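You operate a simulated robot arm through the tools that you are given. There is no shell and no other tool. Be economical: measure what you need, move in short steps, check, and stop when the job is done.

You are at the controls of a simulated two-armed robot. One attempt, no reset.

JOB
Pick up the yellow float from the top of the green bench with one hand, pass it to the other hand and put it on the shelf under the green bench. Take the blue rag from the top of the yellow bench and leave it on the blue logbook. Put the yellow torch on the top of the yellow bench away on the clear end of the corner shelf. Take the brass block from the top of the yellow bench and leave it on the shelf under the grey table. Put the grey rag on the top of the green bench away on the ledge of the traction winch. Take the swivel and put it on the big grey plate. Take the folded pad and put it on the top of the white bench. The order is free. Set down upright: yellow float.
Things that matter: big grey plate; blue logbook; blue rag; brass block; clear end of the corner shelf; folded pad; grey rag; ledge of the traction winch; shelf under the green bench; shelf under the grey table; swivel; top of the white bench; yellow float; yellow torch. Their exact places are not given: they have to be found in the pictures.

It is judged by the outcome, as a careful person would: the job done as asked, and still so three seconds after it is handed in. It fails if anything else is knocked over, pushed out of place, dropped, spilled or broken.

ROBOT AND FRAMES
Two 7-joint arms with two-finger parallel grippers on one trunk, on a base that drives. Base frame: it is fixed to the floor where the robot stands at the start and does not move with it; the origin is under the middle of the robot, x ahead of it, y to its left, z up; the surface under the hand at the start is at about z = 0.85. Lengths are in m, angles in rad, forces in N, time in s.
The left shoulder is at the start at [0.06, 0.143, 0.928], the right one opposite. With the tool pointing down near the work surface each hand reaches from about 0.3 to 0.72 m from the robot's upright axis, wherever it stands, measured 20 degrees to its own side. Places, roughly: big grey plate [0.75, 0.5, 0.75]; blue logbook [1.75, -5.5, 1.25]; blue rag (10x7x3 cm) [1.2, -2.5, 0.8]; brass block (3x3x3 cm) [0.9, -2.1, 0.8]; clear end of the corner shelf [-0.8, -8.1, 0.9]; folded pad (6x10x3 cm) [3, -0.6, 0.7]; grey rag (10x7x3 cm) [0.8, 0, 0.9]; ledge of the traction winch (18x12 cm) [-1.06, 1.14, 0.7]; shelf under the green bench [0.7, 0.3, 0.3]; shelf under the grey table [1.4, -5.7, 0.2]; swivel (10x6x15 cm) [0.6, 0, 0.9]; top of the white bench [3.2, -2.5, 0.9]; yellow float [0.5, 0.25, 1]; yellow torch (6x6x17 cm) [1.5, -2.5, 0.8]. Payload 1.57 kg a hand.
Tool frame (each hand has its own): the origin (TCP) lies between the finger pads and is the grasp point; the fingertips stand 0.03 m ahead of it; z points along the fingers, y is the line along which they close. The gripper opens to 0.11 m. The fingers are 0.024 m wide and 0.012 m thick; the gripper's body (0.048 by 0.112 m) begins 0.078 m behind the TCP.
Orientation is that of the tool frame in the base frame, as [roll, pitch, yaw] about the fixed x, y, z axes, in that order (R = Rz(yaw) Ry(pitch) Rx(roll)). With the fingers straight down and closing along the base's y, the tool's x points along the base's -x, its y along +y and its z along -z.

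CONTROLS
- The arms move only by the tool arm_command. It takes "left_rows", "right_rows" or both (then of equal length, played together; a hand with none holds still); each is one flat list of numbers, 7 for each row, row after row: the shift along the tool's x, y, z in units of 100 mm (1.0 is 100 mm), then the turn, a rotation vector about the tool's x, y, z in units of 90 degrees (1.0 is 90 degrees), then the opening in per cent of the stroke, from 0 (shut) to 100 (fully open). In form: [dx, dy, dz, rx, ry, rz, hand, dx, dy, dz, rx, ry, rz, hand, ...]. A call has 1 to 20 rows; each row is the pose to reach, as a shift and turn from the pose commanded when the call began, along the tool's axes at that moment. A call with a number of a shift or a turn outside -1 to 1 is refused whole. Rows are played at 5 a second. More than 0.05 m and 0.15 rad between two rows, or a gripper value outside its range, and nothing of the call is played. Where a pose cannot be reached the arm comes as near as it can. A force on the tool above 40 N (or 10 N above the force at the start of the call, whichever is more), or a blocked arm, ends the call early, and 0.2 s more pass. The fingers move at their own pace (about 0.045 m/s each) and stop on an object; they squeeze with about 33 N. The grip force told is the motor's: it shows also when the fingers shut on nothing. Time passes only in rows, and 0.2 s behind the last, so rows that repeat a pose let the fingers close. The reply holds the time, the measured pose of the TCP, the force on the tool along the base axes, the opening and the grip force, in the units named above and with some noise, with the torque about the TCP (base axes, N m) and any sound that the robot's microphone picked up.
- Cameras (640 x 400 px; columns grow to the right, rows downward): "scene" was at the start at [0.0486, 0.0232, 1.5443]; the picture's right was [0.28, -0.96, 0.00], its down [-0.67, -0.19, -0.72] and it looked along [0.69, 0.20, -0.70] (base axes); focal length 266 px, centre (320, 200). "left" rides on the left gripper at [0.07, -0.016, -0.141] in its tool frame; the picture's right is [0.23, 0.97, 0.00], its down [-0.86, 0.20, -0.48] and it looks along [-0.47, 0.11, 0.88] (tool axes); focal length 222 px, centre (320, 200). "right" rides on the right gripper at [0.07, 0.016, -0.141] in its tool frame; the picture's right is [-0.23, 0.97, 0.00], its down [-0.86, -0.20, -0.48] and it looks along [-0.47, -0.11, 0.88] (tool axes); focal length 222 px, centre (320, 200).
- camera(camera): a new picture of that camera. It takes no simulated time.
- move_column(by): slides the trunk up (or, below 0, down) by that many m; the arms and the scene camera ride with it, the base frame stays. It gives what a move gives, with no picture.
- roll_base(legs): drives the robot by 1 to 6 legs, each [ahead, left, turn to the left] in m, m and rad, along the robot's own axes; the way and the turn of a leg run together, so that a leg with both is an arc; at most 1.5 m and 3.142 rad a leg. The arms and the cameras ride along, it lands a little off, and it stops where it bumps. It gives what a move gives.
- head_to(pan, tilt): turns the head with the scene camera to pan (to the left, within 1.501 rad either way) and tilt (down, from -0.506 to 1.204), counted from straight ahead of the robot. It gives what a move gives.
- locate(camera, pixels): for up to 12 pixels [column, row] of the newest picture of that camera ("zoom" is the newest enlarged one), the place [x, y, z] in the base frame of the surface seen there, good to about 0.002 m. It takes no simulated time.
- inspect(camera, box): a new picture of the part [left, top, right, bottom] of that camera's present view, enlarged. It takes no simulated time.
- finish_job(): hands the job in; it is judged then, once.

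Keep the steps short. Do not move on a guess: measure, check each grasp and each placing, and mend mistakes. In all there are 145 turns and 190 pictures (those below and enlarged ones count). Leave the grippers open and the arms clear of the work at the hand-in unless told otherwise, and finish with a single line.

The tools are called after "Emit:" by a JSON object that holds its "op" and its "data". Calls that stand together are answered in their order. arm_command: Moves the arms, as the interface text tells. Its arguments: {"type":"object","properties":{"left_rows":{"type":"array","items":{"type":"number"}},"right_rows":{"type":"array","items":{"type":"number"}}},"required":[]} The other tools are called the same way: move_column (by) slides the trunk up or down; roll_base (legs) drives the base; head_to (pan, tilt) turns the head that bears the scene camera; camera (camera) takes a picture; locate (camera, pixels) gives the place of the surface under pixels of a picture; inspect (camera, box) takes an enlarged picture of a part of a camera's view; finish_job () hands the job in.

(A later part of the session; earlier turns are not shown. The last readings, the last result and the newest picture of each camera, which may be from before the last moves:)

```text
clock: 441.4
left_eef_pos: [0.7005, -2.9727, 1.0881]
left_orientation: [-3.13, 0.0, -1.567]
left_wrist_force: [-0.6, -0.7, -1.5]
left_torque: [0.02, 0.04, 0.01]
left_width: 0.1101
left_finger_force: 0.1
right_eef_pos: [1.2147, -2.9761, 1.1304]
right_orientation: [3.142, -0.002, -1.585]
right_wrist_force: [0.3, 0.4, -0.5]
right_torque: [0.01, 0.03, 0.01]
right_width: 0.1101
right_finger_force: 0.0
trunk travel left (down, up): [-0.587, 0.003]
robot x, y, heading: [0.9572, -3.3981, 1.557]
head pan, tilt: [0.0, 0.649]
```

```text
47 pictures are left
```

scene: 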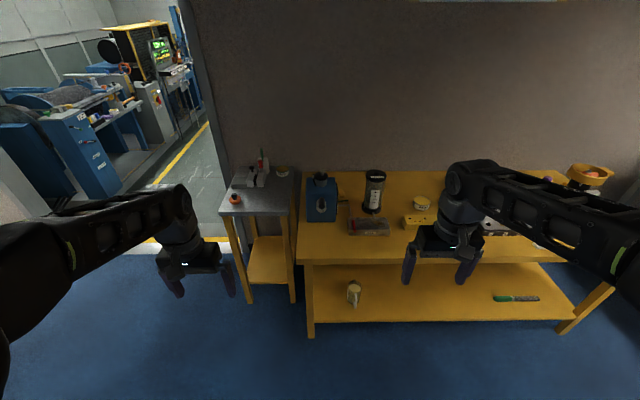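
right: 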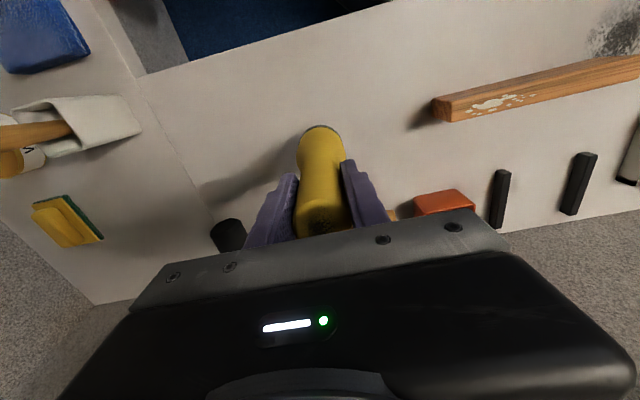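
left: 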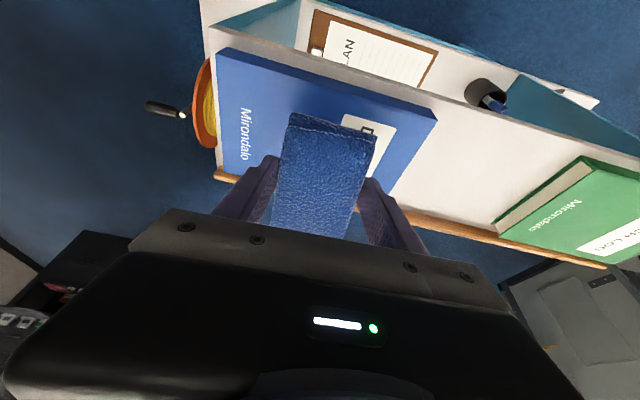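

Emit:
{"op": "inspect", "data": {"camera": "scene", "box": [270, 150, 400, 260]}}

Emit:
{"op": "locate", "data": {"camera": "zoom", "pixels": [[170, 130], [150, 160], [165, 300], [350, 200], [190, 320], [330, 310], [145, 240], [340, 340], [340, 250], [135, 120], [180, 345]]}}

```text
3.64 times, centred on (335, 205) of scene
```

zoom: 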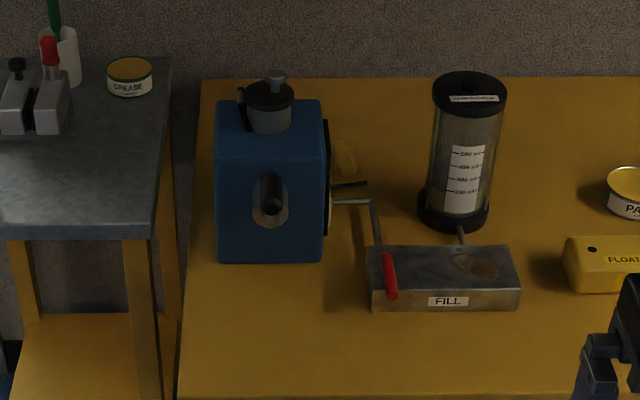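

```text
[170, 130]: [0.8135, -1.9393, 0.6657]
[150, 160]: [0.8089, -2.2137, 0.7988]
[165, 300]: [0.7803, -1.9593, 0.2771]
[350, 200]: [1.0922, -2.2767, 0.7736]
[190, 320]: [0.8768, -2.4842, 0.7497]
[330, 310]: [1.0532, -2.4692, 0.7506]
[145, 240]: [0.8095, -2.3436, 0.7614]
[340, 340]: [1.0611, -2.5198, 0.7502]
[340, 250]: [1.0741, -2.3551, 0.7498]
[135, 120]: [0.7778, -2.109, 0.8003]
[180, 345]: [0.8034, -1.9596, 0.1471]
```

The brass block (seen earlier at (0.94,−2.14)) hides behind the blue can. Move left in front of the small grey side table to reach it from there.

Emit:
{"op": "roll_base", "data": {"legs": [[0, 0.45, 0.014], [0.45, 0, 0]]}}

Emit:
{"op": "head_to", "data": {"pan": -0.6, "tilt": 0.8}}

Emit:
{"op": "camera", "data": {"camera": "scene"}}

```text
clock: 446.4
left_eef_pos: [0.2415, -2.524, 1.0874]
left_orientation: [-3.13, -0.003, -1.552]
left_wrist_force: [-0.5, 1.1, -0.3]
left_torque: [-0.03, -0.01, 0.01]
left_width: 0.1102
left_finger_force: 0.1
right_eef_pos: [0.7571, -2.5182, 1.1321]
right_orientation: [-3.141, -0.001, -1.567]
right_wrist_force: [-0.3, 0.3, -0.6]
right_torque: [-0.03, -0.01, -0.02]
right_width: 0.1101
right_finger_force: 0.0
trunk travel left (down, up): [-0.587, 0.003]
robot x, y, heading: [0.512, -2.9464, 1.572]
head pan, tilt: [0.0, 0.649]
```

```text
clock: 447.4
left_eef_pos: [0.241, -2.5242, 1.0874]
left_orientation: [-3.13, 0.002, -1.552]
left_wrist_force: [-0.6, -0.1, 0.3]
left_torque: [-0.04, -0.03, -0.05]
left_width: 0.1098
left_finger_force: 0.1
right_eef_pos: [0.7576, -2.5201, 1.1309]
right_orientation: [3.141, -0.001, -1.566]
right_wrist_force: [-0.3, 1.2, 0.2]
right_torque: [0.03, -0.02, 0.0]
right_width: 0.1101
right_finger_force: 0.0
trunk travel left (down, up): [-0.587, 0.003]
robot x, y, heading: [0.5097, -2.9423, 1.574]
head pan, tilt: [-0.6, 0.799]
```

```text
45 pictures are left
```

scene: 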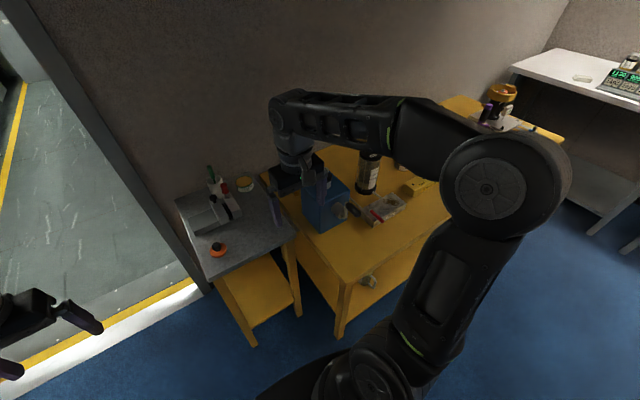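

Emit:
{"op": "camera", "data": {"camera": "right"}}

Emit:
{"op": "inspect", "data": {"camera": "scene", "box": [170, 130, 400, 290]}}

```text
44 pictures are left
```

right: 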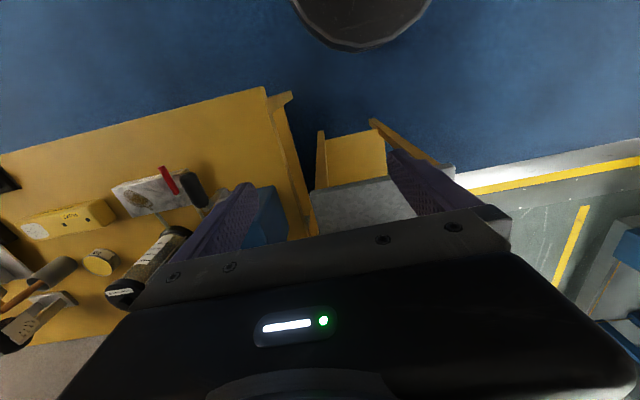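

```text
2.50 times, centred on (285, 210) of scene
```

zoom: 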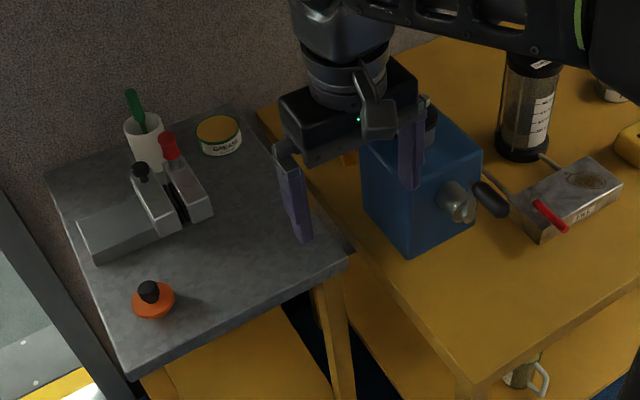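

Emit:
{"op": "arm_command", "data": {"right_rows": [0.2, -0.3, 0, 0, 0, 0, 100, 0.4, -0.6, 0, 0, 0, 0, 100, 0.6, -1, 0, 0, 0, 0, 100, 0.6, -1, 0, 0, 0, 0, 100]}}

Emit:
{"op": "inspect", "data": {"camera": "scene", "box": [230, 140, 390, 250]}}

```text
clock: 448.4
left_eef_pos: [0.2401, -2.5245, 1.086]
left_orientation: [-3.13, -0.002, -1.551]
left_wrist_force: [-0.9, -0.1, 0.5]
left_torque: [-0.01, -0.01, -0.02]
left_width: 0.11
left_finger_force: 0.1
right_eef_pos: [0.8557, -2.578, 1.131]
right_orientation: [3.141, -0.003, -1.566]
right_wrist_force: [0.1, 0.3, -0.9]
right_torque: [-0.02, 0.01, 0.03]
right_width: 0.1098
right_finger_force: 0.0
trunk travel left (down, up): [-0.587, 0.003]
robot x, y, heading: [0.5091, -2.9467, 1.573]
head pan, tilt: [-0.6, 0.799]
```

```text
3.64 times, centred on (310, 195) of scene
```

zoom: 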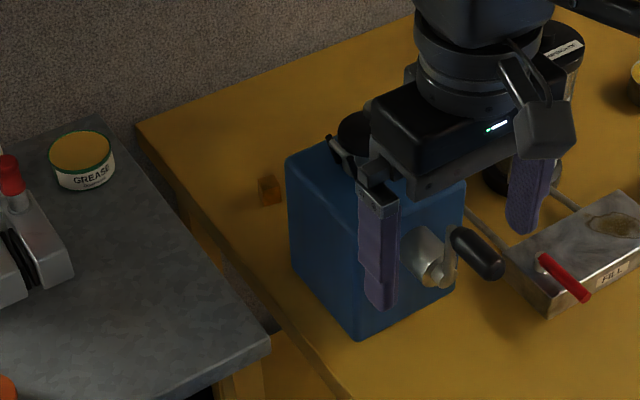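

Emit:
{"op": "locate", "data": {"camera": "zoom", "pixels": [[268, 183], [262, 192], [278, 190], [265, 200], [290, 160], [290, 200], [330, 150], [300, 270], [350, 160], [140, 140], [260, 320], [268, 205]]}}

```text
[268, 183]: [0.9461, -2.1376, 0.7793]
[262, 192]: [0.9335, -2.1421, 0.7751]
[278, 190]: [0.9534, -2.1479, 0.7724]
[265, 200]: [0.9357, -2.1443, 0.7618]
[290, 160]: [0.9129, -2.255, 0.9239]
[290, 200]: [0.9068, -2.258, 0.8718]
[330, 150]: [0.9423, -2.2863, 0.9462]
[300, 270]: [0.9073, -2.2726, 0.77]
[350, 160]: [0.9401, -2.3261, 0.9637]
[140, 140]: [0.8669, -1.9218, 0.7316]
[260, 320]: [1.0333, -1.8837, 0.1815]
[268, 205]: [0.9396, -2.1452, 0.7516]
```

Brass block centre ≈(0.945,−2.139). The left hand, coming diagonally past the can, is safest. Turn to heading ≈0.53 and move to about (0.5,−2.68).

Emit:
{"op": "roll_base", "data": {"legs": [[0, 0, -1.04], [0.126, 0.235, 0]]}}

Emit:
{"op": "arm_command", "data": {"left_rows": [-0.3, -0.05, 0, 0, 0, 0, 100, -0.6, -0.1, 0, 0, 0, 0, 100, -0.9, -0.15, 0, 0, 0, 0, 100, -1, -0.2, 0.2, 0, 0, 0, 100, -1, -0.2, 0.2, 0, 0, 0, 100]}}

Emit:
{"op": "camera", "data": {"camera": "left"}}

```text
clock: 452.9
left_eef_pos: [0.718, -2.2353, 1.0874]
left_orientation: [-3.129, -0.002, -2.584]
left_wrist_force: [0.0, 0.0, 0.3]
left_torque: [-0.03, 0.0, 0.03]
left_width: 0.1101
left_finger_force: 0.1
right_eef_pos: [0.9864, -2.7902, 1.1307]
right_orientation: [3.141, -0.002, -2.6]
right_wrist_force: [0.3, 1.0, 0.0]
right_torque: [-0.03, -0.01, 0.03]
right_width: 0.1101
right_finger_force: 0.0
trunk travel left (down, up): [-0.587, 0.003]
robot x, y, heading: [0.4941, -2.6801, 0.536]
head pan, tilt: [-0.6, 0.799]
```

```text
clock: 454.1
left_eef_pos: [0.8131, -2.2002, 1.0678]
left_orientation: [-3.13, 0.0, -2.585]
left_wrist_force: [-0.5, 0.0, 0.4]
left_torque: [0.02, 0.0, 0.01]
left_width: 0.11
left_finger_force: 0.0
right_eef_pos: [0.9869, -2.7907, 1.1299]
right_orientation: [-3.141, -0.001, -2.601]
right_wrist_force: [-0.6, -0.2, 0.4]
right_torque: [-0.02, -0.02, 0.02]
right_width: 0.1103
right_finger_force: 0.2
trunk travel left (down, up): [-0.587, 0.003]
robot x, y, heading: [0.4944, -2.682, 0.541]
head pan, tilt: [-0.6, 0.799]
```

```text
41 pictures are left
```

left: 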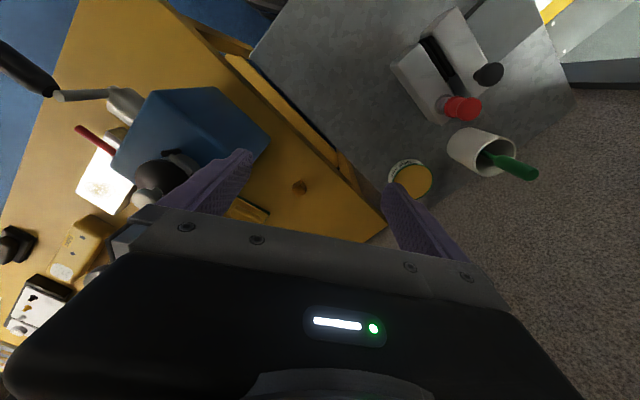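

Emit:
{"op": "locate", "data": {"camera": "left", "pixels": [[300, 184], [293, 187], [307, 188], [300, 192], [235, 120], [265, 145], [385, 215]]}}

Emit:
{"op": "arm_command", "data": {"left_rows": [-0.2, -0.02, 0.2, 0, 0, 0, 80, -0.4, -0.05, 0.45, 0, 0, 0, 60, -0.6, -0.07, 0.7, 0, 0, 0, 60, -0.7, -0.09, 0.9, 0, 0, 0, 60, -0.7, -0.09, 1, 0, 0, 0, 60]}}

Emit:
{"op": "arm_command", "data": {"left_rows": [-0.3, -0.04, 0.1, 0, 0, 0, 60, -0.6, -0.07, 0.3, 0, 0, 0, 60, -0.74, -0.09, 0.6, 0, 0, 0, 60, -0.74, -0.09, 0.9, 0, 0, 0, 60, -0.74, -0.09, 0.9, 0, 0, 0, 60]}}

Emit:
{"op": "camera", "data": {"camera": "left"}}

```text
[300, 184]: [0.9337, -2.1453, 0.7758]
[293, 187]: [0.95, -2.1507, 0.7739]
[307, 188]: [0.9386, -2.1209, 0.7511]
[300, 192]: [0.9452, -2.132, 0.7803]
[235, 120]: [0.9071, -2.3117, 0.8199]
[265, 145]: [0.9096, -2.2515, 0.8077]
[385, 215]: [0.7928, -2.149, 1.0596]
```

```text
clock: 455.3
left_eef_pos: [0.8608, -2.211, 0.9898]
left_orientation: [-3.132, -0.002, -2.586]
left_wrist_force: [-0.4, 0.4, -0.5]
left_torque: [0.0, -0.01, 0.0]
left_width: 0.0661
left_finger_force: 0.0
left hand out of reach, approached as far as the arm can: row 2, 3, 4, 5
right_eef_pos: [0.9875, -2.7897, 1.1303]
right_orientation: [3.139, -0.002, -2.6]
right_wrist_force: [0.4, -0.1, -0.3]
right_torque: [0.02, -0.01, -0.02]
right_width: 0.1099
right_finger_force: 0.1
trunk travel left (down, up): [-0.587, 0.003]
robot x, y, heading: [0.4896, -2.6786, 0.54]
head pan, tilt: [-0.6, 0.799]
```

```text
clock: 456.4
left_eef_pos: [0.8867, -2.2363, 0.9532]
left_orientation: [-3.118, 0.019, -2.59]
left_wrist_force: [-24.4, -14.1, 33.2]
left_torque: [-1.55, 0.05, -1.12]
left_width: 0.0675
left_finger_force: 1.6
left hand out of reach, approached as far as the arm can: row 1, 2, 3, 4, 5
right_eef_pos: [0.9847, -2.7893, 1.1309]
right_orientation: [3.141, -0.002, -2.597]
right_wrist_force: [1.1, 0.0, -0.7]
right_torque: [-0.11, 0.11, 0.0]
right_width: 0.1099
right_finger_force: 0.2
trunk travel left (down, up): [-0.587, 0.003]
robot x, y, heading: [0.4932, -2.6836, 0.541]
head pan, tilt: [-0.6, 0.799]
stopped in row 5 (left hand): the force on the tool passed its limit at 210 N (the readings are from after the stop); the commanded pose is now the measured one
```

```text
40 pictures are left
```

left: 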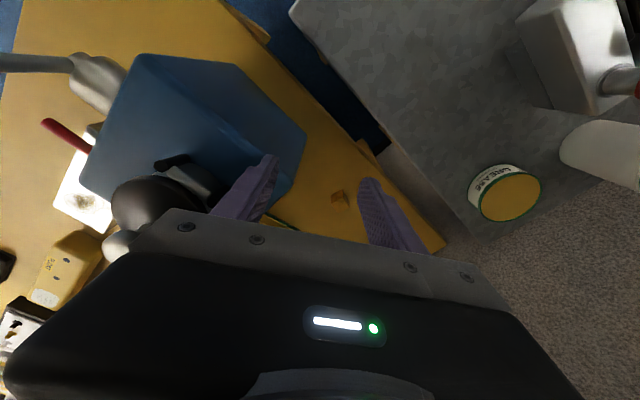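

Out-of-reach drift put a finger on the can's corner. Lift straight up now and check the can.

Emit:
{"op": "arm_command", "data": {"left_rows": [0, 0, -0.2, 0, 0, 0, 60, 0.2, 0, -0.5, 0, 0, 0, 60, 0.4, 0, -0.8, 0, 0, 0, 60, 0.5, 0, -0.8, 0, 0, 0, 60]}}

Emit:
{"op": "head_to", "data": {"pan": 0.3, "tilt": 0.7}}

Emit:
{"op": "camera", "data": {"camera": "scene"}}

```text
clock: 457.4
left_eef_pos: [0.844, -2.2607, 1.0305]
left_orientation: [-3.123, 0.028, -2.588]
left_wrist_force: [0.2, 0.5, -1.1]
left_torque: [-0.03, -0.01, 0.01]
left_width: 0.066
left_finger_force: 0.1
right_eef_pos: [0.9871, -2.7903, 1.131]
right_orientation: [3.14, -0.005, -2.599]
right_wrist_force: [-0.3, -0.1, -0.6]
right_torque: [-0.01, -0.01, 0.01]
right_width: 0.1102
right_finger_force: 0.0
trunk travel left (down, up): [-0.587, 0.003]
robot x, y, heading: [0.4914, -2.6804, 0.54]
head pan, tilt: [-0.6, 0.799]
```

```text
clock: 458.6
left_eef_pos: [0.8455, -2.262, 1.03]
left_orientation: [-3.123, 0.028, -2.587]
left_wrist_force: [0.4, 1.0, 0.7]
left_torque: [-0.05, 0.02, 0.01]
left_width: 0.066
left_finger_force: 0.1
right_eef_pos: [0.9869, -2.791, 1.1298]
right_orientation: [3.141, -0.004, -2.601]
right_wrist_force: [-0.6, 0.3, 0.4]
right_torque: [0.05, 0.01, -0.01]
right_width: 0.1099
right_finger_force: 0.1
trunk travel left (down, up): [-0.587, 0.003]
robot x, y, heading: [0.4914, -2.6785, 0.548]
head pan, tilt: [0.3, 0.7]
```

```text
39 pictures are left
```

scene: 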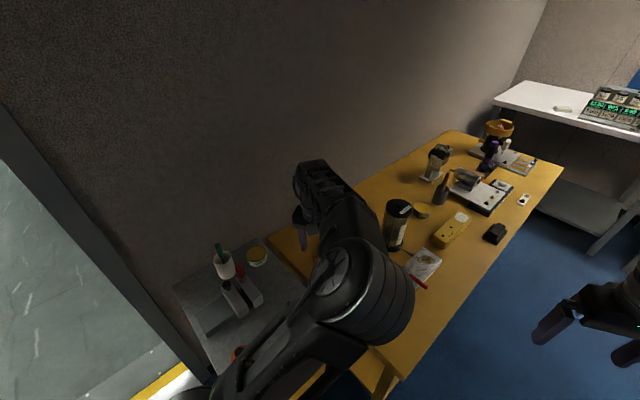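

Emit:
{"op": "locate", "data": {"camera": "scene", "pixels": [[360, 300], [330, 200], [345, 270], [390, 230], [405, 262]]}}

Emit:
{"op": "arm_command", "data": {"left_rows": [0.3, 0.1, -0.1, 0, 0, 0, 60, 0.6, 0.2, -0.2, 0, 0, 0, 60, 0.9, 0.3, -0.2, 0, 0, 0, 60, 0.9, 0.3, -0.2, 0, 0, 0, 60]}}

Emit:
{"op": "arm_command", "data": {"left_rows": [0.3, 0.2, 0, 0, 0, 0, 60, 0.6, 0.4, 0, 0, 0, 0, 60, 0.9, 0.6, 0, 0, 0, 0, 60, 0.9, 0.6, 0, 0, 0, 0, 60]}}

Emit:
{"op": "head_to", "data": {"pan": 0.1, "tilt": 0.75}}

Emit:
{"op": "camera", "data": {"camera": "scene"}}

```text
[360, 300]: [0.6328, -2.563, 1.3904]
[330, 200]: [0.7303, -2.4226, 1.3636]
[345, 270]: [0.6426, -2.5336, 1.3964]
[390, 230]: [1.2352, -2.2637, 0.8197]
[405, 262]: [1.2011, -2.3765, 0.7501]
```

```text
clock: 459.6
left_eef_pos: [0.7525, -2.2827, 1.0469]
left_orientation: [-3.122, 0.027, -2.588]
left_wrist_force: [0.1, -1.0, 0.4]
left_torque: [0.01, 0.05, -0.02]
left_width: 0.0658
left_finger_force: 0.1
right_eef_pos: [0.9881, -2.7904, 1.1305]
right_orientation: [-3.142, -0.002, -2.602]
right_wrist_force: [-0.1, 1.2, -0.2]
right_torque: [0.01, 0.0, -0.02]
right_width: 0.1099
right_finger_force: 0.1
trunk travel left (down, up): [-0.587, 0.003]
robot x, y, heading: [0.4959, -2.679, 0.536]
head pan, tilt: [0.3, 0.7]
```

```text
clock: 460.6
left_eef_pos: [0.644, -2.2779, 1.0422]
left_orientation: [-3.122, 0.029, -2.589]
left_wrist_force: [1.1, 0.6, 0.0]
left_torque: [0.06, 0.02, 0.02]
left_width: 0.0659
left_finger_force: 0.1
right_eef_pos: [0.9881, -2.7911, 1.1308]
right_orientation: [-3.141, -0.003, -2.6]
right_wrist_force: [-0.1, -0.5, 0.1]
right_torque: [0.01, 0.01, -0.01]
right_width: 0.1099
right_finger_force: 0.0
trunk travel left (down, up): [-0.587, 0.003]
robot x, y, heading: [0.4973, -2.679, 0.545]
head pan, tilt: [0.3, 0.7]
```

```text
clock: 461.3
left_eef_pos: [0.6449, -2.2789, 1.0413]
left_orientation: [-3.123, 0.029, -2.588]
left_wrist_force: [0.4, 0.0, -0.4]
left_torque: [-0.01, 0.02, -0.02]
left_width: 0.0659
left_finger_force: 0.1
right_eef_pos: [0.9858, -2.7898, 1.1307]
right_orientation: [-3.142, -0.004, -2.6]
right_wrist_force: [0.0, -0.7, 0.1]
right_torque: [-0.02, -0.01, -0.01]
right_width: 0.1096
right_finger_force: 0.0
trunk travel left (down, up): [-0.587, 0.003]
robot x, y, heading: [0.4926, -2.6793, 0.541]
head pan, tilt: [0.099, 0.75]
```

```text
38 pictures are left
```

scene: 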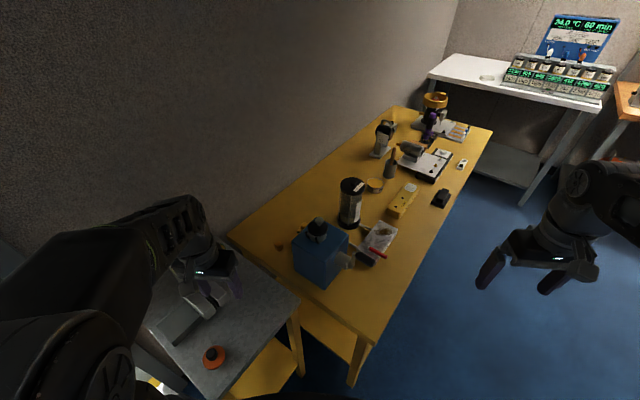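

Emit:
{"op": "inspect", "data": {"camera": "scene", "box": [230, 170, 390, 290]}}

Emit:
{"op": "locate", "data": {"camera": "zoom", "pixels": [[195, 300], [192, 292], [260, 260], [380, 310], [255, 330], [375, 450], [250, 250], [480, 260], [370, 335], [350, 240]]}}

```text
3.33 times, centred on (310, 230) of scene
```

zoom: 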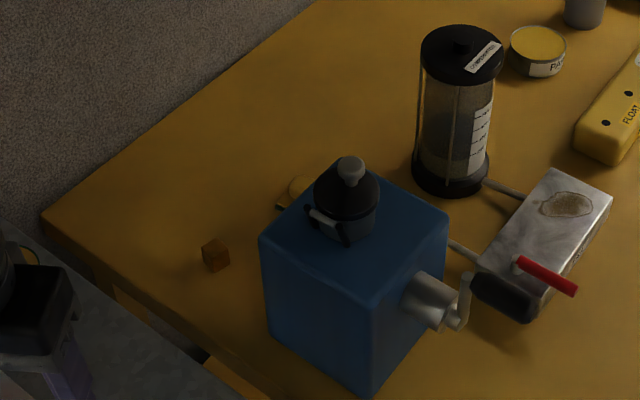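

```text
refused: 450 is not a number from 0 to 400
```

Emit:
{"op": "locate", "data": {"camera": "zoom", "pixels": [[265, 238], [367, 305], [445, 215], [268, 330], [372, 385], [215, 255], [215, 247], [210, 265], [225, 262], [350, 170], [530, 235], [320, 280]]}}

```text
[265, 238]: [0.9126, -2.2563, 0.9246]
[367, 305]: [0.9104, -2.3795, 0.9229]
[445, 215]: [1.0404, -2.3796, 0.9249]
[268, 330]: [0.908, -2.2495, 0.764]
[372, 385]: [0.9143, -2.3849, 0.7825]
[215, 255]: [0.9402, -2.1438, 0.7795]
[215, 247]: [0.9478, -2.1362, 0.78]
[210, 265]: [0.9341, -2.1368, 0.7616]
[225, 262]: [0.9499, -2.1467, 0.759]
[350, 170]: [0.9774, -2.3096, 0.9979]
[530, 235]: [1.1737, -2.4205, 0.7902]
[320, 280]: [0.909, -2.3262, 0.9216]
```

The can has not moved (corner still at 0.912,−2.256). I'll use a hand pitched 40° forward, which reaches farther, approaching along its own axis from beside the can.

Emit:
{"op": "arm_command", "data": {"left_rows": [0, 0, 0, 0, -0.088, 0, 60, 0, 0, 0, 0, -0.176, 0, 60, 0, 0, 0, 0, -0.264, 0, 60, 0, 0, 0, 0, -0.352, 0, 60, 0, 0, 0, 0, -0.44, 0, 60, 0, 0, 0, 0, -0.44, 0, 60]}}

Emit:
{"op": "arm_command", "data": {"left_rows": [-0.3, -0.06, 0.25, 0, 0, 0, 60, -0.6, -0.12, 0.5, 0, 0, 0, 60, -0.92, -0.17, 0.77, 0, 0, 0, 60, -0.92, -0.17, 0.77, 0, 0, 0, 60]}}

Emit:
{"op": "arm_command", "data": {"left_rows": [-0.3, -0.06, 0.25, 0, 0, 0, 60, -0.6, -0.12, 0.5, 0, 0, 0, 60, -0.92, -0.17, 0.77, 0, 0, 0, 60, -0.92, -0.17, 0.77, 0, 0, 0, 60]}}

Emit:
{"op": "camera", "data": {"camera": "left"}}

```text
clock: 462.7
left_eef_pos: [0.6807, -2.2087, 1.0941]
left_orientation: [-3.114, 0.718, -2.571]
left_wrist_force: [0.4, -0.5, -0.1]
left_torque: [0.03, 0.01, 0.01]
left_width: 0.0662
left_finger_force: 0.0
left hand out of reach, approached as far as the arm can: row 3, 4, 5, 6
right_eef_pos: [0.9868, -2.7903, 1.1315]
right_orientation: [3.141, -0.002, -2.599]
right_wrist_force: [-0.5, 0.0, 0.4]
right_torque: [0.0, 0.01, 0.03]
right_width: 0.1101
right_finger_force: 0.1
trunk travel left (down, up): [-0.587, 0.003]
robot x, y, heading: [0.4918, -2.6756, 0.541]
head pan, tilt: [0.099, 0.75]
```

```text
clock: 463.7
left_eef_pos: [0.7916, -2.1599, 1.0992]
left_orientation: [-3.114, 0.721, -2.573]
left_wrist_force: [0.0, -1.1, -0.1]
left_torque: [-0.01, 0.03, -0.03]
left_width: 0.0663
left_finger_force: 0.0
right_eef_pos: [0.9855, -2.7904, 1.1318]
right_orientation: [3.141, -0.001, -2.601]
right_wrist_force: [0.1, -0.4, 0.3]
right_torque: [0.04, -0.03, 0.02]
right_width: 0.1098
right_finger_force: 0.2
trunk travel left (down, up): [-0.587, 0.003]
robot x, y, heading: [0.492, -2.6791, 0.536]
head pan, tilt: [0.099, 0.75]
```

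```text
clock: 464.7
left_eef_pos: [0.9018, -2.1125, 1.1017]
left_orientation: [-3.116, 0.719, -2.571]
left_wrist_force: [-0.6, -0.2, 0.9]
left_torque: [0.02, 0.0, -0.05]
left_width: 0.0661
left_finger_force: 0.0
right_eef_pos: [0.9866, -2.7909, 1.1301]
right_orientation: [3.14, -0.002, -2.601]
right_wrist_force: [0.2, 1.2, -0.9]
right_torque: [-0.03, 0.0, -0.01]
right_width: 0.11
right_finger_force: 0.1
trunk travel left (down, up): [-0.587, 0.003]
robot x, y, heading: [0.4937, -2.6766, 0.544]
head pan, tilt: [0.099, 0.75]
```

```text
36 pictures are left
```

left: 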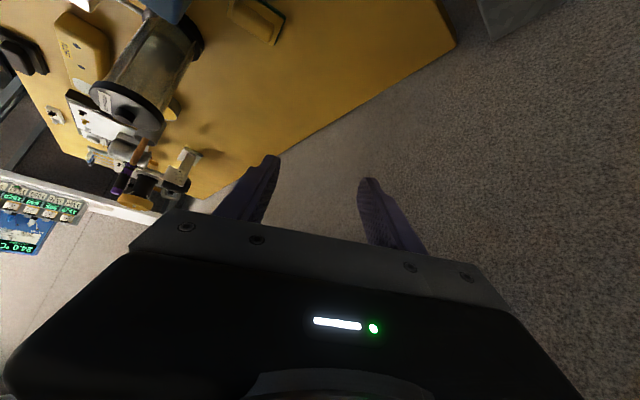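

Emit:
{"op": "arm_command", "data": {"left_rows": [0.3, -0.08, 0, 0, 0, 0, 60, 0.6, -0.15, 0, 0, 0, 0, 60, 0.95, -0.23, 0, 0, 0, 0, 60, 0.95, -0.23, 0, 0, 0, 0, 60]}}

Emit:
{"op": "arm_command", "data": {"left_rows": [0.3, -0.08, 0, 0, 0, 0, 60, 0.6, -0.15, 0, 0, 0, 0, 60, 0.95, -0.23, 0, 0, 0, 0, 60, 0.95, -0.23, 0, 0, 0, 0, 60]}}

Emit:
{"op": "arm_command", "data": {"left_rows": [0, 0, 0.3, 0, 0, 0, 60, 0, 0, 0.6, 0, 0, 0, 60, 0, 0, 0.9, 0, 0, 0, 60, 0, 0, 0.9, 0, 0, 0, 60]}}

Emit:
{"op": "camera", "data": {"camera": "left"}}

Emit:
{"op": "locate", "data": {"camera": "left", "pixels": [[310, 140], [320, 160], [330, 180]]}}

```text
clock: 465.7
left_eef_pos: [0.8569, -2.1701, 1.0374]
left_orientation: [-3.115, 0.718, -2.571]
left_wrist_force: [0.4, -0.5, -0.7]
left_torque: [0.0, 0.03, 0.04]
left_width: 0.0658
left_finger_force: 0.1
right_eef_pos: [0.9868, -2.7897, 1.1301]
right_orientation: [3.142, -0.005, -2.6]
right_wrist_force: [-0.6, -0.3, -0.4]
right_torque: [-0.02, 0.04, 0.02]
right_width: 0.1101
right_finger_force: 0.0
trunk travel left (down, up): [-0.587, 0.003]
robot x, y, heading: [0.4915, -2.6789, 0.54]
head pan, tilt: [0.099, 0.75]
```

```text
clock: 466.7
left_eef_pos: [0.8078, -2.2284, 0.9772]
left_orientation: [-3.114, 0.72, -2.57]
left_wrist_force: [-0.2, -0.5, -0.5]
left_torque: [-0.01, 0.04, -0.03]
left_width: 0.066
left_finger_force: 0.0
right_eef_pos: [0.9873, -2.7908, 1.1313]
right_orientation: [-3.141, -0.004, -2.6]
right_wrist_force: [-0.3, 0.1, 0.5]
right_torque: [-0.01, -0.01, -0.03]
right_width: 0.1101
right_finger_force: 0.1
trunk travel left (down, up): [-0.587, 0.003]
robot x, y, heading: [0.4936, -2.6775, 0.545]
head pan, tilt: [0.099, 0.75]
```

```text
clock: 467.7
left_eef_pos: [0.8582, -2.1987, 0.909]
left_orientation: [-3.116, 0.721, -2.569]
left_wrist_force: [0.0, 0.9, -0.7]
left_torque: [0.0, 0.01, -0.03]
left_width: 0.0659
left_finger_force: 0.2
right_eef_pos: [0.9874, -2.791, 1.13]
right_orientation: [-3.141, -0.002, -2.602]
right_wrist_force: [0.1, -0.6, 0.0]
right_torque: [0.01, 0.0, -0.02]
right_width: 0.1102
right_finger_force: 0.1
trunk travel left (down, up): [-0.587, 0.003]
robot x, y, heading: [0.4915, -2.6789, 0.54]
head pan, tilt: [0.099, 0.75]
```

```text
35 pictures are left
```

left: 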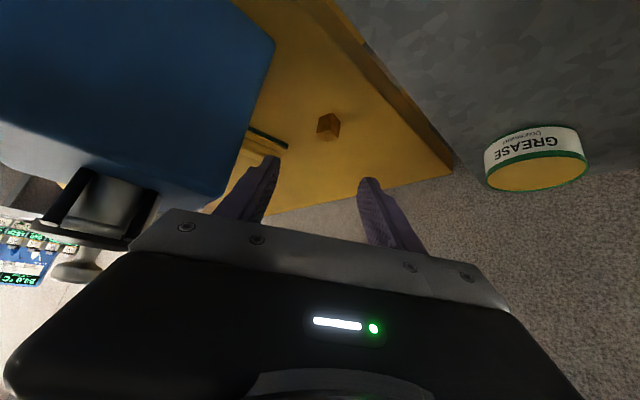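

```text
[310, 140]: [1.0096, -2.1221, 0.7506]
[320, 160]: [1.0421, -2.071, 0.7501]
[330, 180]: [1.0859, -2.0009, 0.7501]
```

Block is centred between the fingers along the approach axis. Continue 0.09, then 0.07 and close.

Emit:
{"op": "arm_command", "data": {"left_rows": [0, 0, 0.3, 0, 0, 0, 60, 0, 0, 0.6, 0, 0, 0, 60, 0, 0, 0.9, 0, 0, 0, 60, 0, 0, 0.9, 0, 0, 0, 60]}}

Emit:
{"op": "camera", "data": {"camera": "left"}}

```text
clock: 468.7
left_eef_pos: [0.9098, -2.1673, 0.8416]
left_orientation: [-3.115, 0.717, -2.57]
left_wrist_force: [0.0, 0.4, 0.2]
left_torque: [-0.02, -0.02, -0.03]
left_width: 0.0661
left_finger_force: 0.1
right_eef_pos: [0.9865, -2.7906, 1.1303]
right_orientation: [3.142, -0.002, -2.602]
right_wrist_force: [0.3, 0.0, 0.3]
right_torque: [-0.01, -0.01, -0.01]
right_width: 0.1099
right_finger_force: 0.0
trunk travel left (down, up): [-0.587, 0.003]
robot x, y, heading: [0.4943, -2.6805, 0.541]
head pan, tilt: [0.099, 0.75]
```

```text
34 pictures are left
```

left: 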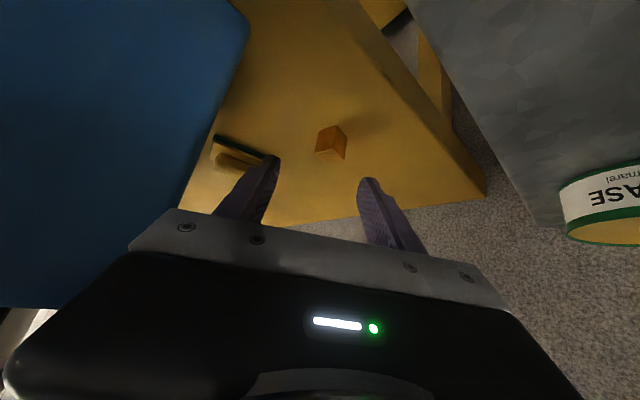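

Emit:
{"op": "arm_command", "data": {"left_rows": [0, 0, 0.4, 0, 0, 0, 60, 0, 0, 0.75, 0, 0, 0, 60, 0, 0, 0.75, 0, 0, 0, 0, 0, 0, 0.75, 0, 0, 0, 0, 0, 0, 0.75, 0, 0, 0, 0, 0, 0, 0.75, 0, 0, 0, 0]}}

Emit:
{"op": "arm_command", "data": {"left_rows": [0, 0, -0.4, 0, 0, 0, 0, 0, 0, -0.8, 0, 0, 0, 0, 0, 0, -1, 0, 0, 0, 0, 0, 0, -1, 0, 0, 0, 0]}}

Emit:
{"op": "camera", "data": {"camera": "left"}}

```text
clock: 470.1
left_eef_pos: [0.952, -2.1417, 0.7834]
left_orientation: [-3.114, 0.717, -2.572]
left_wrist_force: [0.8, 0.3, -0.5]
left_torque: [0.01, -0.02, -0.03]
left_width: 0.033
left_finger_force: 32.2
right_eef_pos: [0.9865, -2.7919, 1.1302]
right_orientation: [3.141, -0.004, -2.602]
right_wrist_force: [0.1, -0.3, -0.3]
right_torque: [0.02, 0.0, 0.03]
right_width: 0.1098
right_finger_force: 0.1
trunk travel left (down, up): [-0.587, 0.003]
robot x, y, heading: [0.4927, -2.681, 0.543]
head pan, tilt: [0.099, 0.75]
```

```text
clock: 471.1
left_eef_pos: [0.8955, -2.1777, 0.8608]
left_orientation: [-3.115, 0.719, -2.572]
left_wrist_force: [-0.1, -0.6, -0.4]
left_torque: [-0.01, 0.04, -0.01]
left_width: 0.0327
left_finger_force: 32.4
right_eef_pos: [0.9871, -2.7897, 1.1305]
right_orientation: [3.141, -0.004, -2.598]
right_wrist_force: [-0.6, 0.1, 0.5]
right_torque: [0.02, 0.01, 0.03]
right_width: 0.1099
right_finger_force: 0.0
trunk travel left (down, up): [-0.587, 0.003]
robot x, y, heading: [0.4942, -2.6787, 0.541]
head pan, tilt: [0.099, 0.75]
```

```text
33 pictures are left
```

left: 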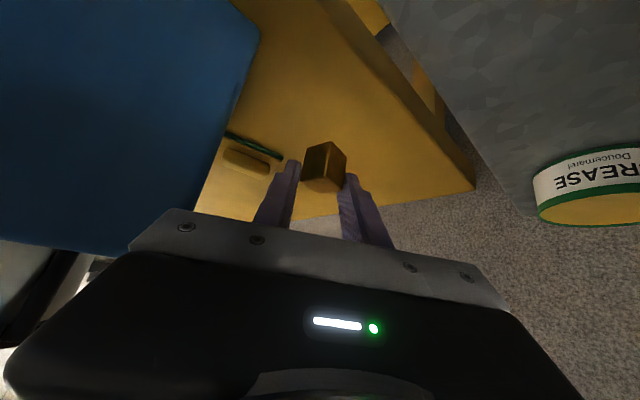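

Block is held level (3.3 cm) with the hand pitched. Withdraw along the axis, rise, and back away.

Emit:
{"op": "arm_command", "data": {"left_rows": [0, 0, -0.4, 0, 0, 0, 0, 0, 0, -0.8, 0, 0, 0, 0, 0, 0, -1, 0, 0, 0, 0, 0, 0, -1, 0, 0, 0, 0]}}

Emit:
{"op": "arm_command", "data": {"left_rows": [-0.3, 0, -0.33, 0, 0, 0, 0, -0.6, 0, -0.66, 0, 0, 0, 0, -0.86, 0, -0.98, 0, 0, 0, 0, -0.86, 0, -0.98, 0, 0, 0, 0]}}

Emit:
{"op": "roll_base", "data": {"legs": [[-0.35, 0, 0], [0, 0, -2.112], [0.6, 0, 0], [0, 1.2, 0], [1.0, 0, 0]]}}

Emit:
{"op": "head_to", "data": {"pan": 0.0, "tilt": 0.75}}

Emit:
{"op": "camera", "data": {"camera": "scene"}}

```text
clock: 472.1
left_eef_pos: [0.8383, -2.2104, 0.9343]
left_orientation: [-3.116, 0.72, -2.57]
left_wrist_force: [-0.1, 0.2, -1.7]
left_torque: [0.0, 0.0, 0.01]
left_width: 0.0327
left_finger_force: 33.2
right_eef_pos: [0.9866, -2.7898, 1.1296]
right_orientation: [-3.14, -0.003, -2.6]
right_wrist_force: [-0.9, -0.6, -0.8]
right_torque: [-0.01, 0.03, -0.02]
right_width: 0.11
right_finger_force: 0.0
trunk travel left (down, up): [-0.587, 0.003]
robot x, y, heading: [0.4943, -2.6814, 0.539]
head pan, tilt: [0.099, 0.75]
```

```text
clock: 473.1
left_eef_pos: [0.8366, -2.2067, 1.0658]
left_orientation: [-3.114, 0.721, -2.571]
left_wrist_force: [0.1, -0.4, -1.3]
left_torque: [-0.05, -0.04, 0.01]
left_width: 0.0328
left_finger_force: 32.6
right_eef_pos: [0.9877, -2.7899, 1.1311]
right_orientation: [3.139, -0.003, -2.599]
right_wrist_force: [-0.7, 0.7, -0.3]
right_torque: [-0.04, 0.03, -0.01]
right_width: 0.1102
right_finger_force: 0.0
trunk travel left (down, up): [-0.587, 0.003]
robot x, y, heading: [0.4914, -2.6775, 0.538]
head pan, tilt: [0.099, 0.75]
```

```text
clock: 493.9
left_eef_pos: [1.6693, -4.966, 1.0671]
left_orientation: [-3.116, 0.718, 1.617]
left_wrist_force: [0.7, 0.1, -1.4]
left_torque: [-0.01, 0.02, 0.0]
left_width: 0.0327
left_finger_force: 33.5
right_eef_pos: [1.0894, -4.8041, 1.1295]
right_orientation: [-3.141, -0.003, 1.588]
right_wrist_force: [-0.4, 0.9, -0.1]
right_torque: [0.02, 0.01, 0.0]
right_width: 0.1098
right_finger_force: 0.0
trunk travel left (down, up): [-0.587, 0.003]
robot x, y, heading: [1.4319, -4.432, -1.552]
head pan, tilt: [0.099, 0.75]
```

```text
clock: 494.5
left_eef_pos: [1.6694, -4.9656, 1.0662]
left_orientation: [-3.115, 0.718, 1.618]
left_wrist_force: [-0.2, 0.6, -0.4]
left_torque: [0.0, 0.03, 0.02]
left_width: 0.0325
left_finger_force: 32.9
right_eef_pos: [1.0892, -4.8048, 1.1316]
right_orientation: [-3.141, -0.004, 1.59]
right_wrist_force: [-0.2, -0.3, -0.2]
right_torque: [-0.03, 0.01, 0.01]
right_width: 0.1103
right_finger_force: 0.1
trunk travel left (down, up): [-0.587, 0.003]
robot x, y, heading: [1.4371, -4.4336, -1.551]
head pan, tilt: [0.0, 0.75]
```

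```text
32 pictures are left
```

scene: 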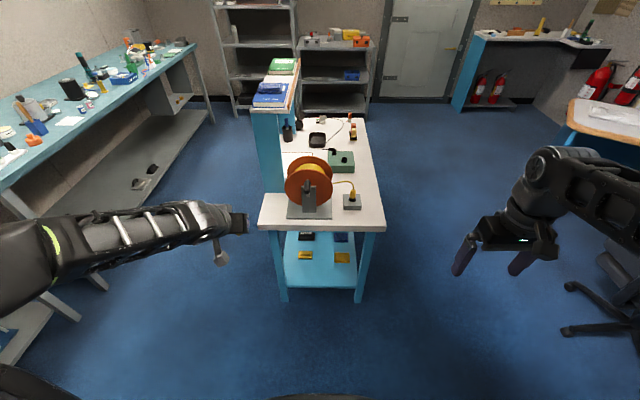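

I can see the torch on the corner shelf and the rag on the log. Look closely at the table's shelf and the logbook.

Emit:
{"op": "inspect", "data": {"camera": "scene", "box": [240, 50, 400, 310]}}

Emit:
{"op": "locate", "data": {"camera": "scene", "pixels": [[320, 280], [320, 288], [285, 283], [355, 283], [305, 255], [342, 258], [320, 270], [320, 230], [268, 228], [375, 230], [365, 290], [310, 250]]}}

```text
1.54 times, centred on (320, 180) of scene
```

zoom: 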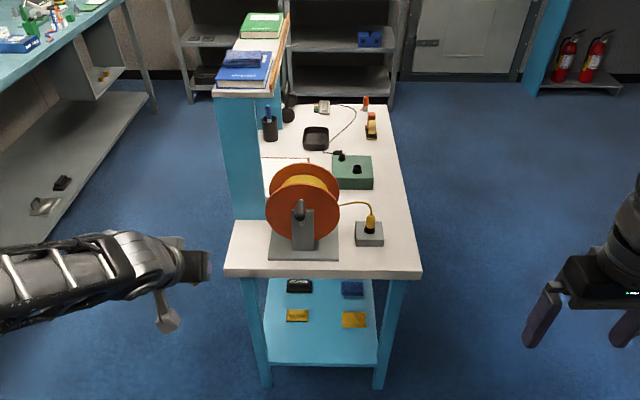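

```text
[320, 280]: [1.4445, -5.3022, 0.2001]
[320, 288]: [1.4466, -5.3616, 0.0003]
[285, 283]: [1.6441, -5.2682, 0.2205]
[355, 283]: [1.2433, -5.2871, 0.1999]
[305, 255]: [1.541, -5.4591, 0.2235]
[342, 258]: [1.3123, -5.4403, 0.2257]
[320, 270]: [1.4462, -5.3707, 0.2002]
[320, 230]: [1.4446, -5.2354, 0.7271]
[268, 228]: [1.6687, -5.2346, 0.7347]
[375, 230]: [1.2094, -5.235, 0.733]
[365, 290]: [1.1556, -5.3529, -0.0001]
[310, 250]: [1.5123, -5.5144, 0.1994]
```

Shelf z 0.20, front y −5.27; a free spot at (1.425,−5.36) between and in front of the yellow boxes. Shift right, lower the trunk, lower the hand, then drive in under the table top.

Emit:
{"op": "roll_base", "data": {"legs": [[0, -0.245, -0.018]]}}

Emit:
{"op": "move_column", "data": {"by": -0.4}}

Emit:
{"op": "move_column", "data": {"by": -0.185}}

Emit:
{"op": "arm_command", "data": {"left_rows": [0.22, 0, 0.25, 0, 0, 0, 0, 0.44, 0, 0.5, 0, 0, 0, 0, 0.66, 0, 0.75, 0, 0, 0, 0, 0.66, 0, 0.75, 0, 0, 0, 0]}}

Emit:
{"op": "arm_command", "data": {"left_rows": [0.22, 0, 0.25, 0, 0, 0, 0, 0.44, 0, 0.5, 0, 0, 0, 0, 0.66, 0, 0.75, 0, 0, 0, 0, 0.66, 0, 0.75, 0, 0, 0, 0]}}

Emit:
{"op": "camera", "data": {"camera": "scene"}}

```text
clock: 496.3
left_eef_pos: [1.4152, -4.9708, 1.0655]
left_orientation: [-3.118, 0.719, 1.598]
left_wrist_force: [0.0, 0.2, -0.9]
left_torque: [-0.01, -0.04, 0.01]
left_width: 0.0325
left_finger_force: 32.9
right_eef_pos: [0.8385, -4.799, 1.1298]
right_orientation: [3.139, -0.003, 1.571]
right_wrist_force: [-0.3, -0.1, 0.0]
right_torque: [-0.03, -0.07, -0.01]
right_width: 0.1101
right_finger_force: 0.0
trunk travel left (down, up): [-0.587, 0.003]
robot x, y, heading: [1.1893, -4.4351, -1.572]
head pan, tilt: [0.0, 0.75]
```

```text
clock: 500.1
left_eef_pos: [1.4162, -4.9721, 0.6649]
left_orientation: [-3.115, 0.72, 1.598]
left_wrist_force: [-0.1, -0.5, -0.3]
left_torque: [-0.03, 0.01, 0.05]
left_width: 0.0327
left_finger_force: 32.9
right_eef_pos: [0.8387, -4.7985, 0.7296]
right_orientation: [3.141, -0.005, 1.569]
right_wrist_force: [-0.2, 0.9, 0.4]
right_torque: [0.01, 0.02, 0.0]
right_width: 0.1101
right_finger_force: 0.0
trunk travel left (down, up): [-0.187, 0.403]
robot x, y, heading: [1.1905, -4.4333, -1.572]
head pan, tilt: [0.0, 0.75]
```

```text
clock: 502.2
left_eef_pos: [1.4155, -4.9725, 0.4813]
left_orientation: [-3.115, 0.718, 1.598]
left_wrist_force: [-0.4, -0.2, -1.7]
left_torque: [0.0, 0.01, 0.0]
left_width: 0.0328
left_finger_force: 33.2
right_eef_pos: [0.8402, -4.7996, 0.5457]
right_orientation: [3.139, -0.004, 1.572]
right_wrist_force: [0.6, -0.3, -0.5]
right_torque: [0.0, -0.01, 0.0]
right_width: 0.1101
right_finger_force: 0.1
trunk travel left (down, up): [-0.002, 0.588]
robot x, y, heading: [1.1898, -4.4357, -1.571]
head pan, tilt: [0.0, 0.75]
```

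```text
clock: 503.2
left_eef_pos: [1.4145, -4.9711, 0.3796]
left_orientation: [-3.115, 0.719, 1.601]
left_wrist_force: [-0.2, 0.1, -1.5]
left_torque: [0.01, 0.02, 0.03]
left_width: 0.0326
left_finger_force: 32.7
right_eef_pos: [0.839, -4.7994, 0.5464]
right_orientation: [3.14, -0.002, 1.569]
right_wrist_force: [-0.4, 0.3, 0.3]
right_torque: [-0.01, -0.03, -0.02]
right_width: 0.1099
right_finger_force: 0.1
trunk travel left (down, up): [-0.002, 0.588]
robot x, y, heading: [1.1897, -4.4336, -1.57]
head pan, tilt: [0.0, 0.75]
```

```text
clock: 504.2
left_eef_pos: [1.4123, -4.9698, 0.2807]
left_orientation: [-3.116, 0.722, 1.599]
left_wrist_force: [0.1, 0.0, -0.8]
left_torque: [-0.03, -0.04, 0.03]
left_width: 0.0325
left_finger_force: 33.2
right_eef_pos: [0.8397, -4.7989, 0.5451]
right_orientation: [-3.141, -0.003, 1.568]
right_wrist_force: [-0.3, -0.3, -0.8]
right_torque: [0.0, -0.01, 0.0]
right_width: 0.1101
right_finger_force: 0.1
trunk travel left (down, up): [-0.002, 0.588]
robot x, y, heading: [1.1884, -4.4328, -1.576]
head pan, tilt: [0.0, 0.75]
```

```text
30 pictures are left
```

scene: 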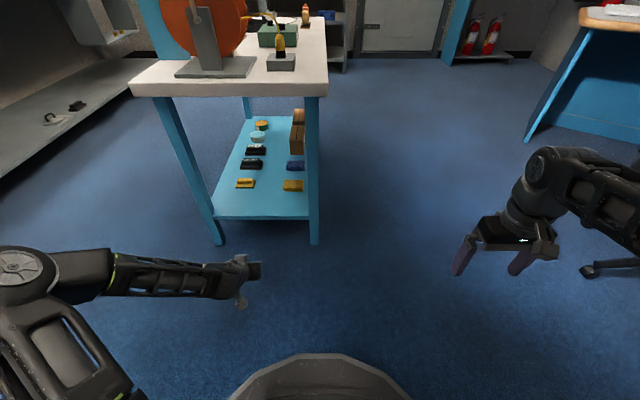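

Emit:
{"op": "locate", "data": {"camera": "scene", "pixels": [[30, 265], [110, 270], [160, 265], [200, 265], [240, 265], [215, 285], [210, 235], [313, 235], [258, 270], [100, 300]]}}

```text
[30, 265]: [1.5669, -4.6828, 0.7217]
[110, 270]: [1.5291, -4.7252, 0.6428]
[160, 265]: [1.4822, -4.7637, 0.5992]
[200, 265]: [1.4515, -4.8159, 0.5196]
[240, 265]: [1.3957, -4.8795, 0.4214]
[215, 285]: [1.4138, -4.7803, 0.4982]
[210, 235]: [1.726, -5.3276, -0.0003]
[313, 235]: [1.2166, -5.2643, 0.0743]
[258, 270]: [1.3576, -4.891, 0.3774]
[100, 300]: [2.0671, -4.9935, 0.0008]
```

Forearm geometry fits under the table top. Drive ahead 0.385.

Emit:
{"op": "roll_base", "data": {"legs": [[0.25, 0.012, 0], [0.137, 0, 0]]}}

Emit:
{"op": "camera", "data": {"camera": "left"}}

Emit:
{"op": "camera", "data": {"camera": "scene"}}

```text
clock: 506.9
left_eef_pos: [1.4222, -5.3553, 0.2816]
left_orientation: [-3.115, 0.719, 1.597]
left_wrist_force: [0.7, 0.6, -1.1]
left_torque: [-0.01, -0.01, 0.0]
left_width: 0.0324
left_finger_force: 33.7
right_eef_pos: [0.85, -5.1835, 0.5453]
right_orientation: [-3.141, -0.003, 1.569]
right_wrist_force: [-0.2, -1.0, 0.1]
right_torque: [0.0, -0.01, 0.02]
right_width: 0.1101
right_finger_force: 0.1
trunk travel left (down, up): [-0.002, 0.588]
robot x, y, heading: [1.2021, -4.8166, -1.571]
head pan, tilt: [0.0, 0.75]
```

```text
29 pictures are left
```

left: 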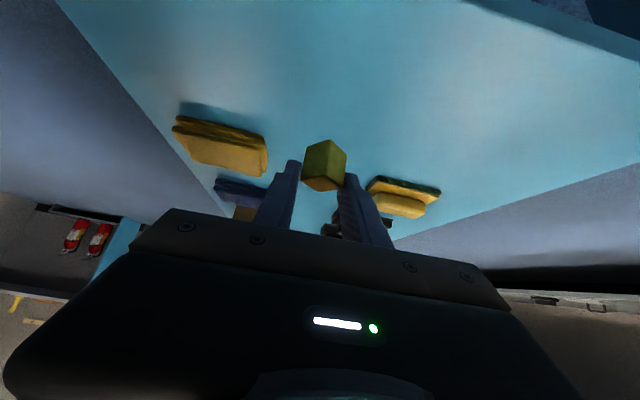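

```text
28 pictures are left
```

scene: 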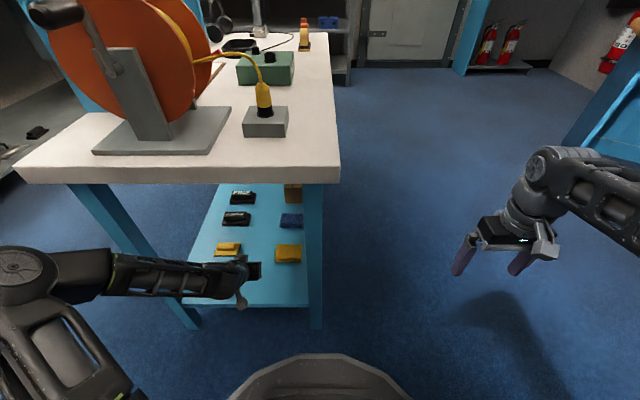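

Over the free spot. Lower ~4.6 cm to contact.

Emit:
{"op": "arm_command", "data": {"left_rows": [0.13, 0, 0.15, 0, 0, 0, 0, 0.26, 0, 0.3, 0, 0, 0, 0, 0.3, 0, 0.34, 0, 0, 0, 0, 0.31, 0, 0.355, 0, 0, 0, 0, 0.31, 0, 0.355, 0, 0, 0, 0]}}

Emit:
{"op": "camera", "data": {"camera": "left"}}

```text
clock: 508.1
left_eef_pos: [1.422, -5.3573, 0.2371]
left_orientation: [-3.116, 0.725, 1.596]
left_wrist_force: [-0.1, 2.9, 18.7]
left_torque: [0.08, -0.32, 0.03]
left_width: 0.0328
left_finger_force: 32.8
right_eef_pos: [0.8495, -5.1842, 0.5459]
right_orientation: [3.142, -0.002, 1.57]
right_wrist_force: [0.2, 0.2, 0.4]
right_torque: [0.03, -0.01, -0.05]
right_width: 0.1098
right_finger_force: 0.1
trunk travel left (down, up): [-0.002, 0.588]
robot x, y, heading: [1.2018, -4.8188, -1.576]
head pan, tilt: [0.0, 0.75]
```

```text
27 pictures are left
```

left: 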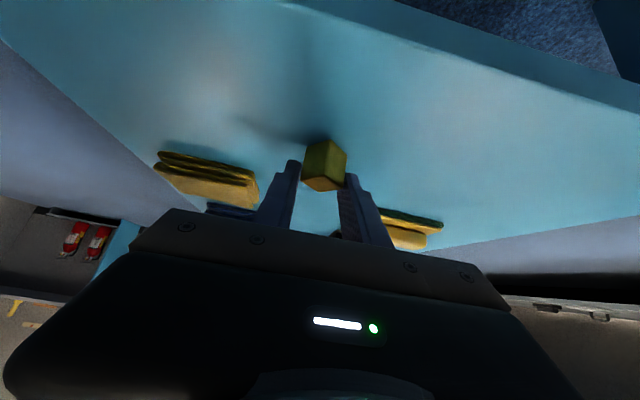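

Contact. Open moderately and withdraw along the hand's axis, then back out.

Emit:
{"op": "arm_command", "data": {"left_rows": [0, 0, -0.01, 0, 0, 0, 0, 0, 0, -0.01, 0, 0, 0, 55, 0, 0, -0.01, 0, 0, 0, 55, 0, 0, -0.3, 0, 0, 0, 55, 0, 0, -0.6, 0, 0, 0, 55, 0, 0, -0.9, 0, 0, 0, 55, 0, 0, -0.9, 0, 0, 0, 55]}}

Emit:
{"op": "roll_base", "data": {"legs": [[-0.4, 0, 0]]}}

Emit:
{"op": "inspect", "data": {"camera": "scene", "box": [140, 0, 380, 260]}}

```text
clock: 509.7
left_eef_pos: [1.4214, -5.2968, 0.301]
left_orientation: [-3.117, 0.719, 1.599]
left_wrist_force: [-0.1, -0.4, 0.1]
left_torque: [-0.05, 0.03, -0.01]
left_width: 0.0603
left_finger_force: 0.0
right_eef_pos: [0.8503, -5.1841, 0.5449]
right_orientation: [3.14, -0.002, 1.569]
right_wrist_force: [0.2, 0.3, 0.5]
right_torque: [0.0, -0.01, 0.01]
right_width: 0.1101
right_finger_force: 0.1
trunk travel left (down, up): [-0.002, 0.588]
robot x, y, heading: [1.202, -4.8183, -1.574]
head pan, tilt: [0.0, 0.75]
```

```text
clock: 512.2
left_eef_pos: [1.4251, -4.8965, 0.3022]
left_orientation: [-3.115, 0.719, 1.603]
left_wrist_force: [-0.4, -0.1, 0.3]
left_torque: [0.02, 0.02, -0.04]
left_width: 0.0605
left_finger_force: 0.2
right_eef_pos: [0.8529, -4.7859, 0.5457]
right_orientation: [3.142, -0.003, 1.575]
right_wrist_force: [-0.7, 0.2, -1.2]
right_torque: [-0.02, -0.01, 0.02]
right_width: 0.1097
right_finger_force: 0.0
trunk travel left (down, up): [-0.002, 0.588]
robot x, y, heading: [1.2013, -4.4223, -1.572]
head pan, tilt: [0.0, 0.75]
```

```text
1.54 times, centred on (260, 130) of scene
```

zoom: 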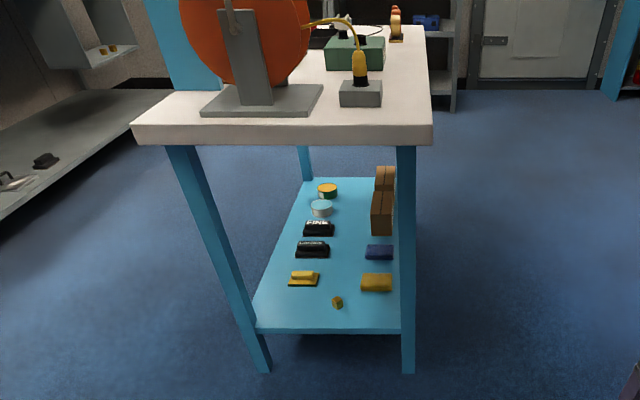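

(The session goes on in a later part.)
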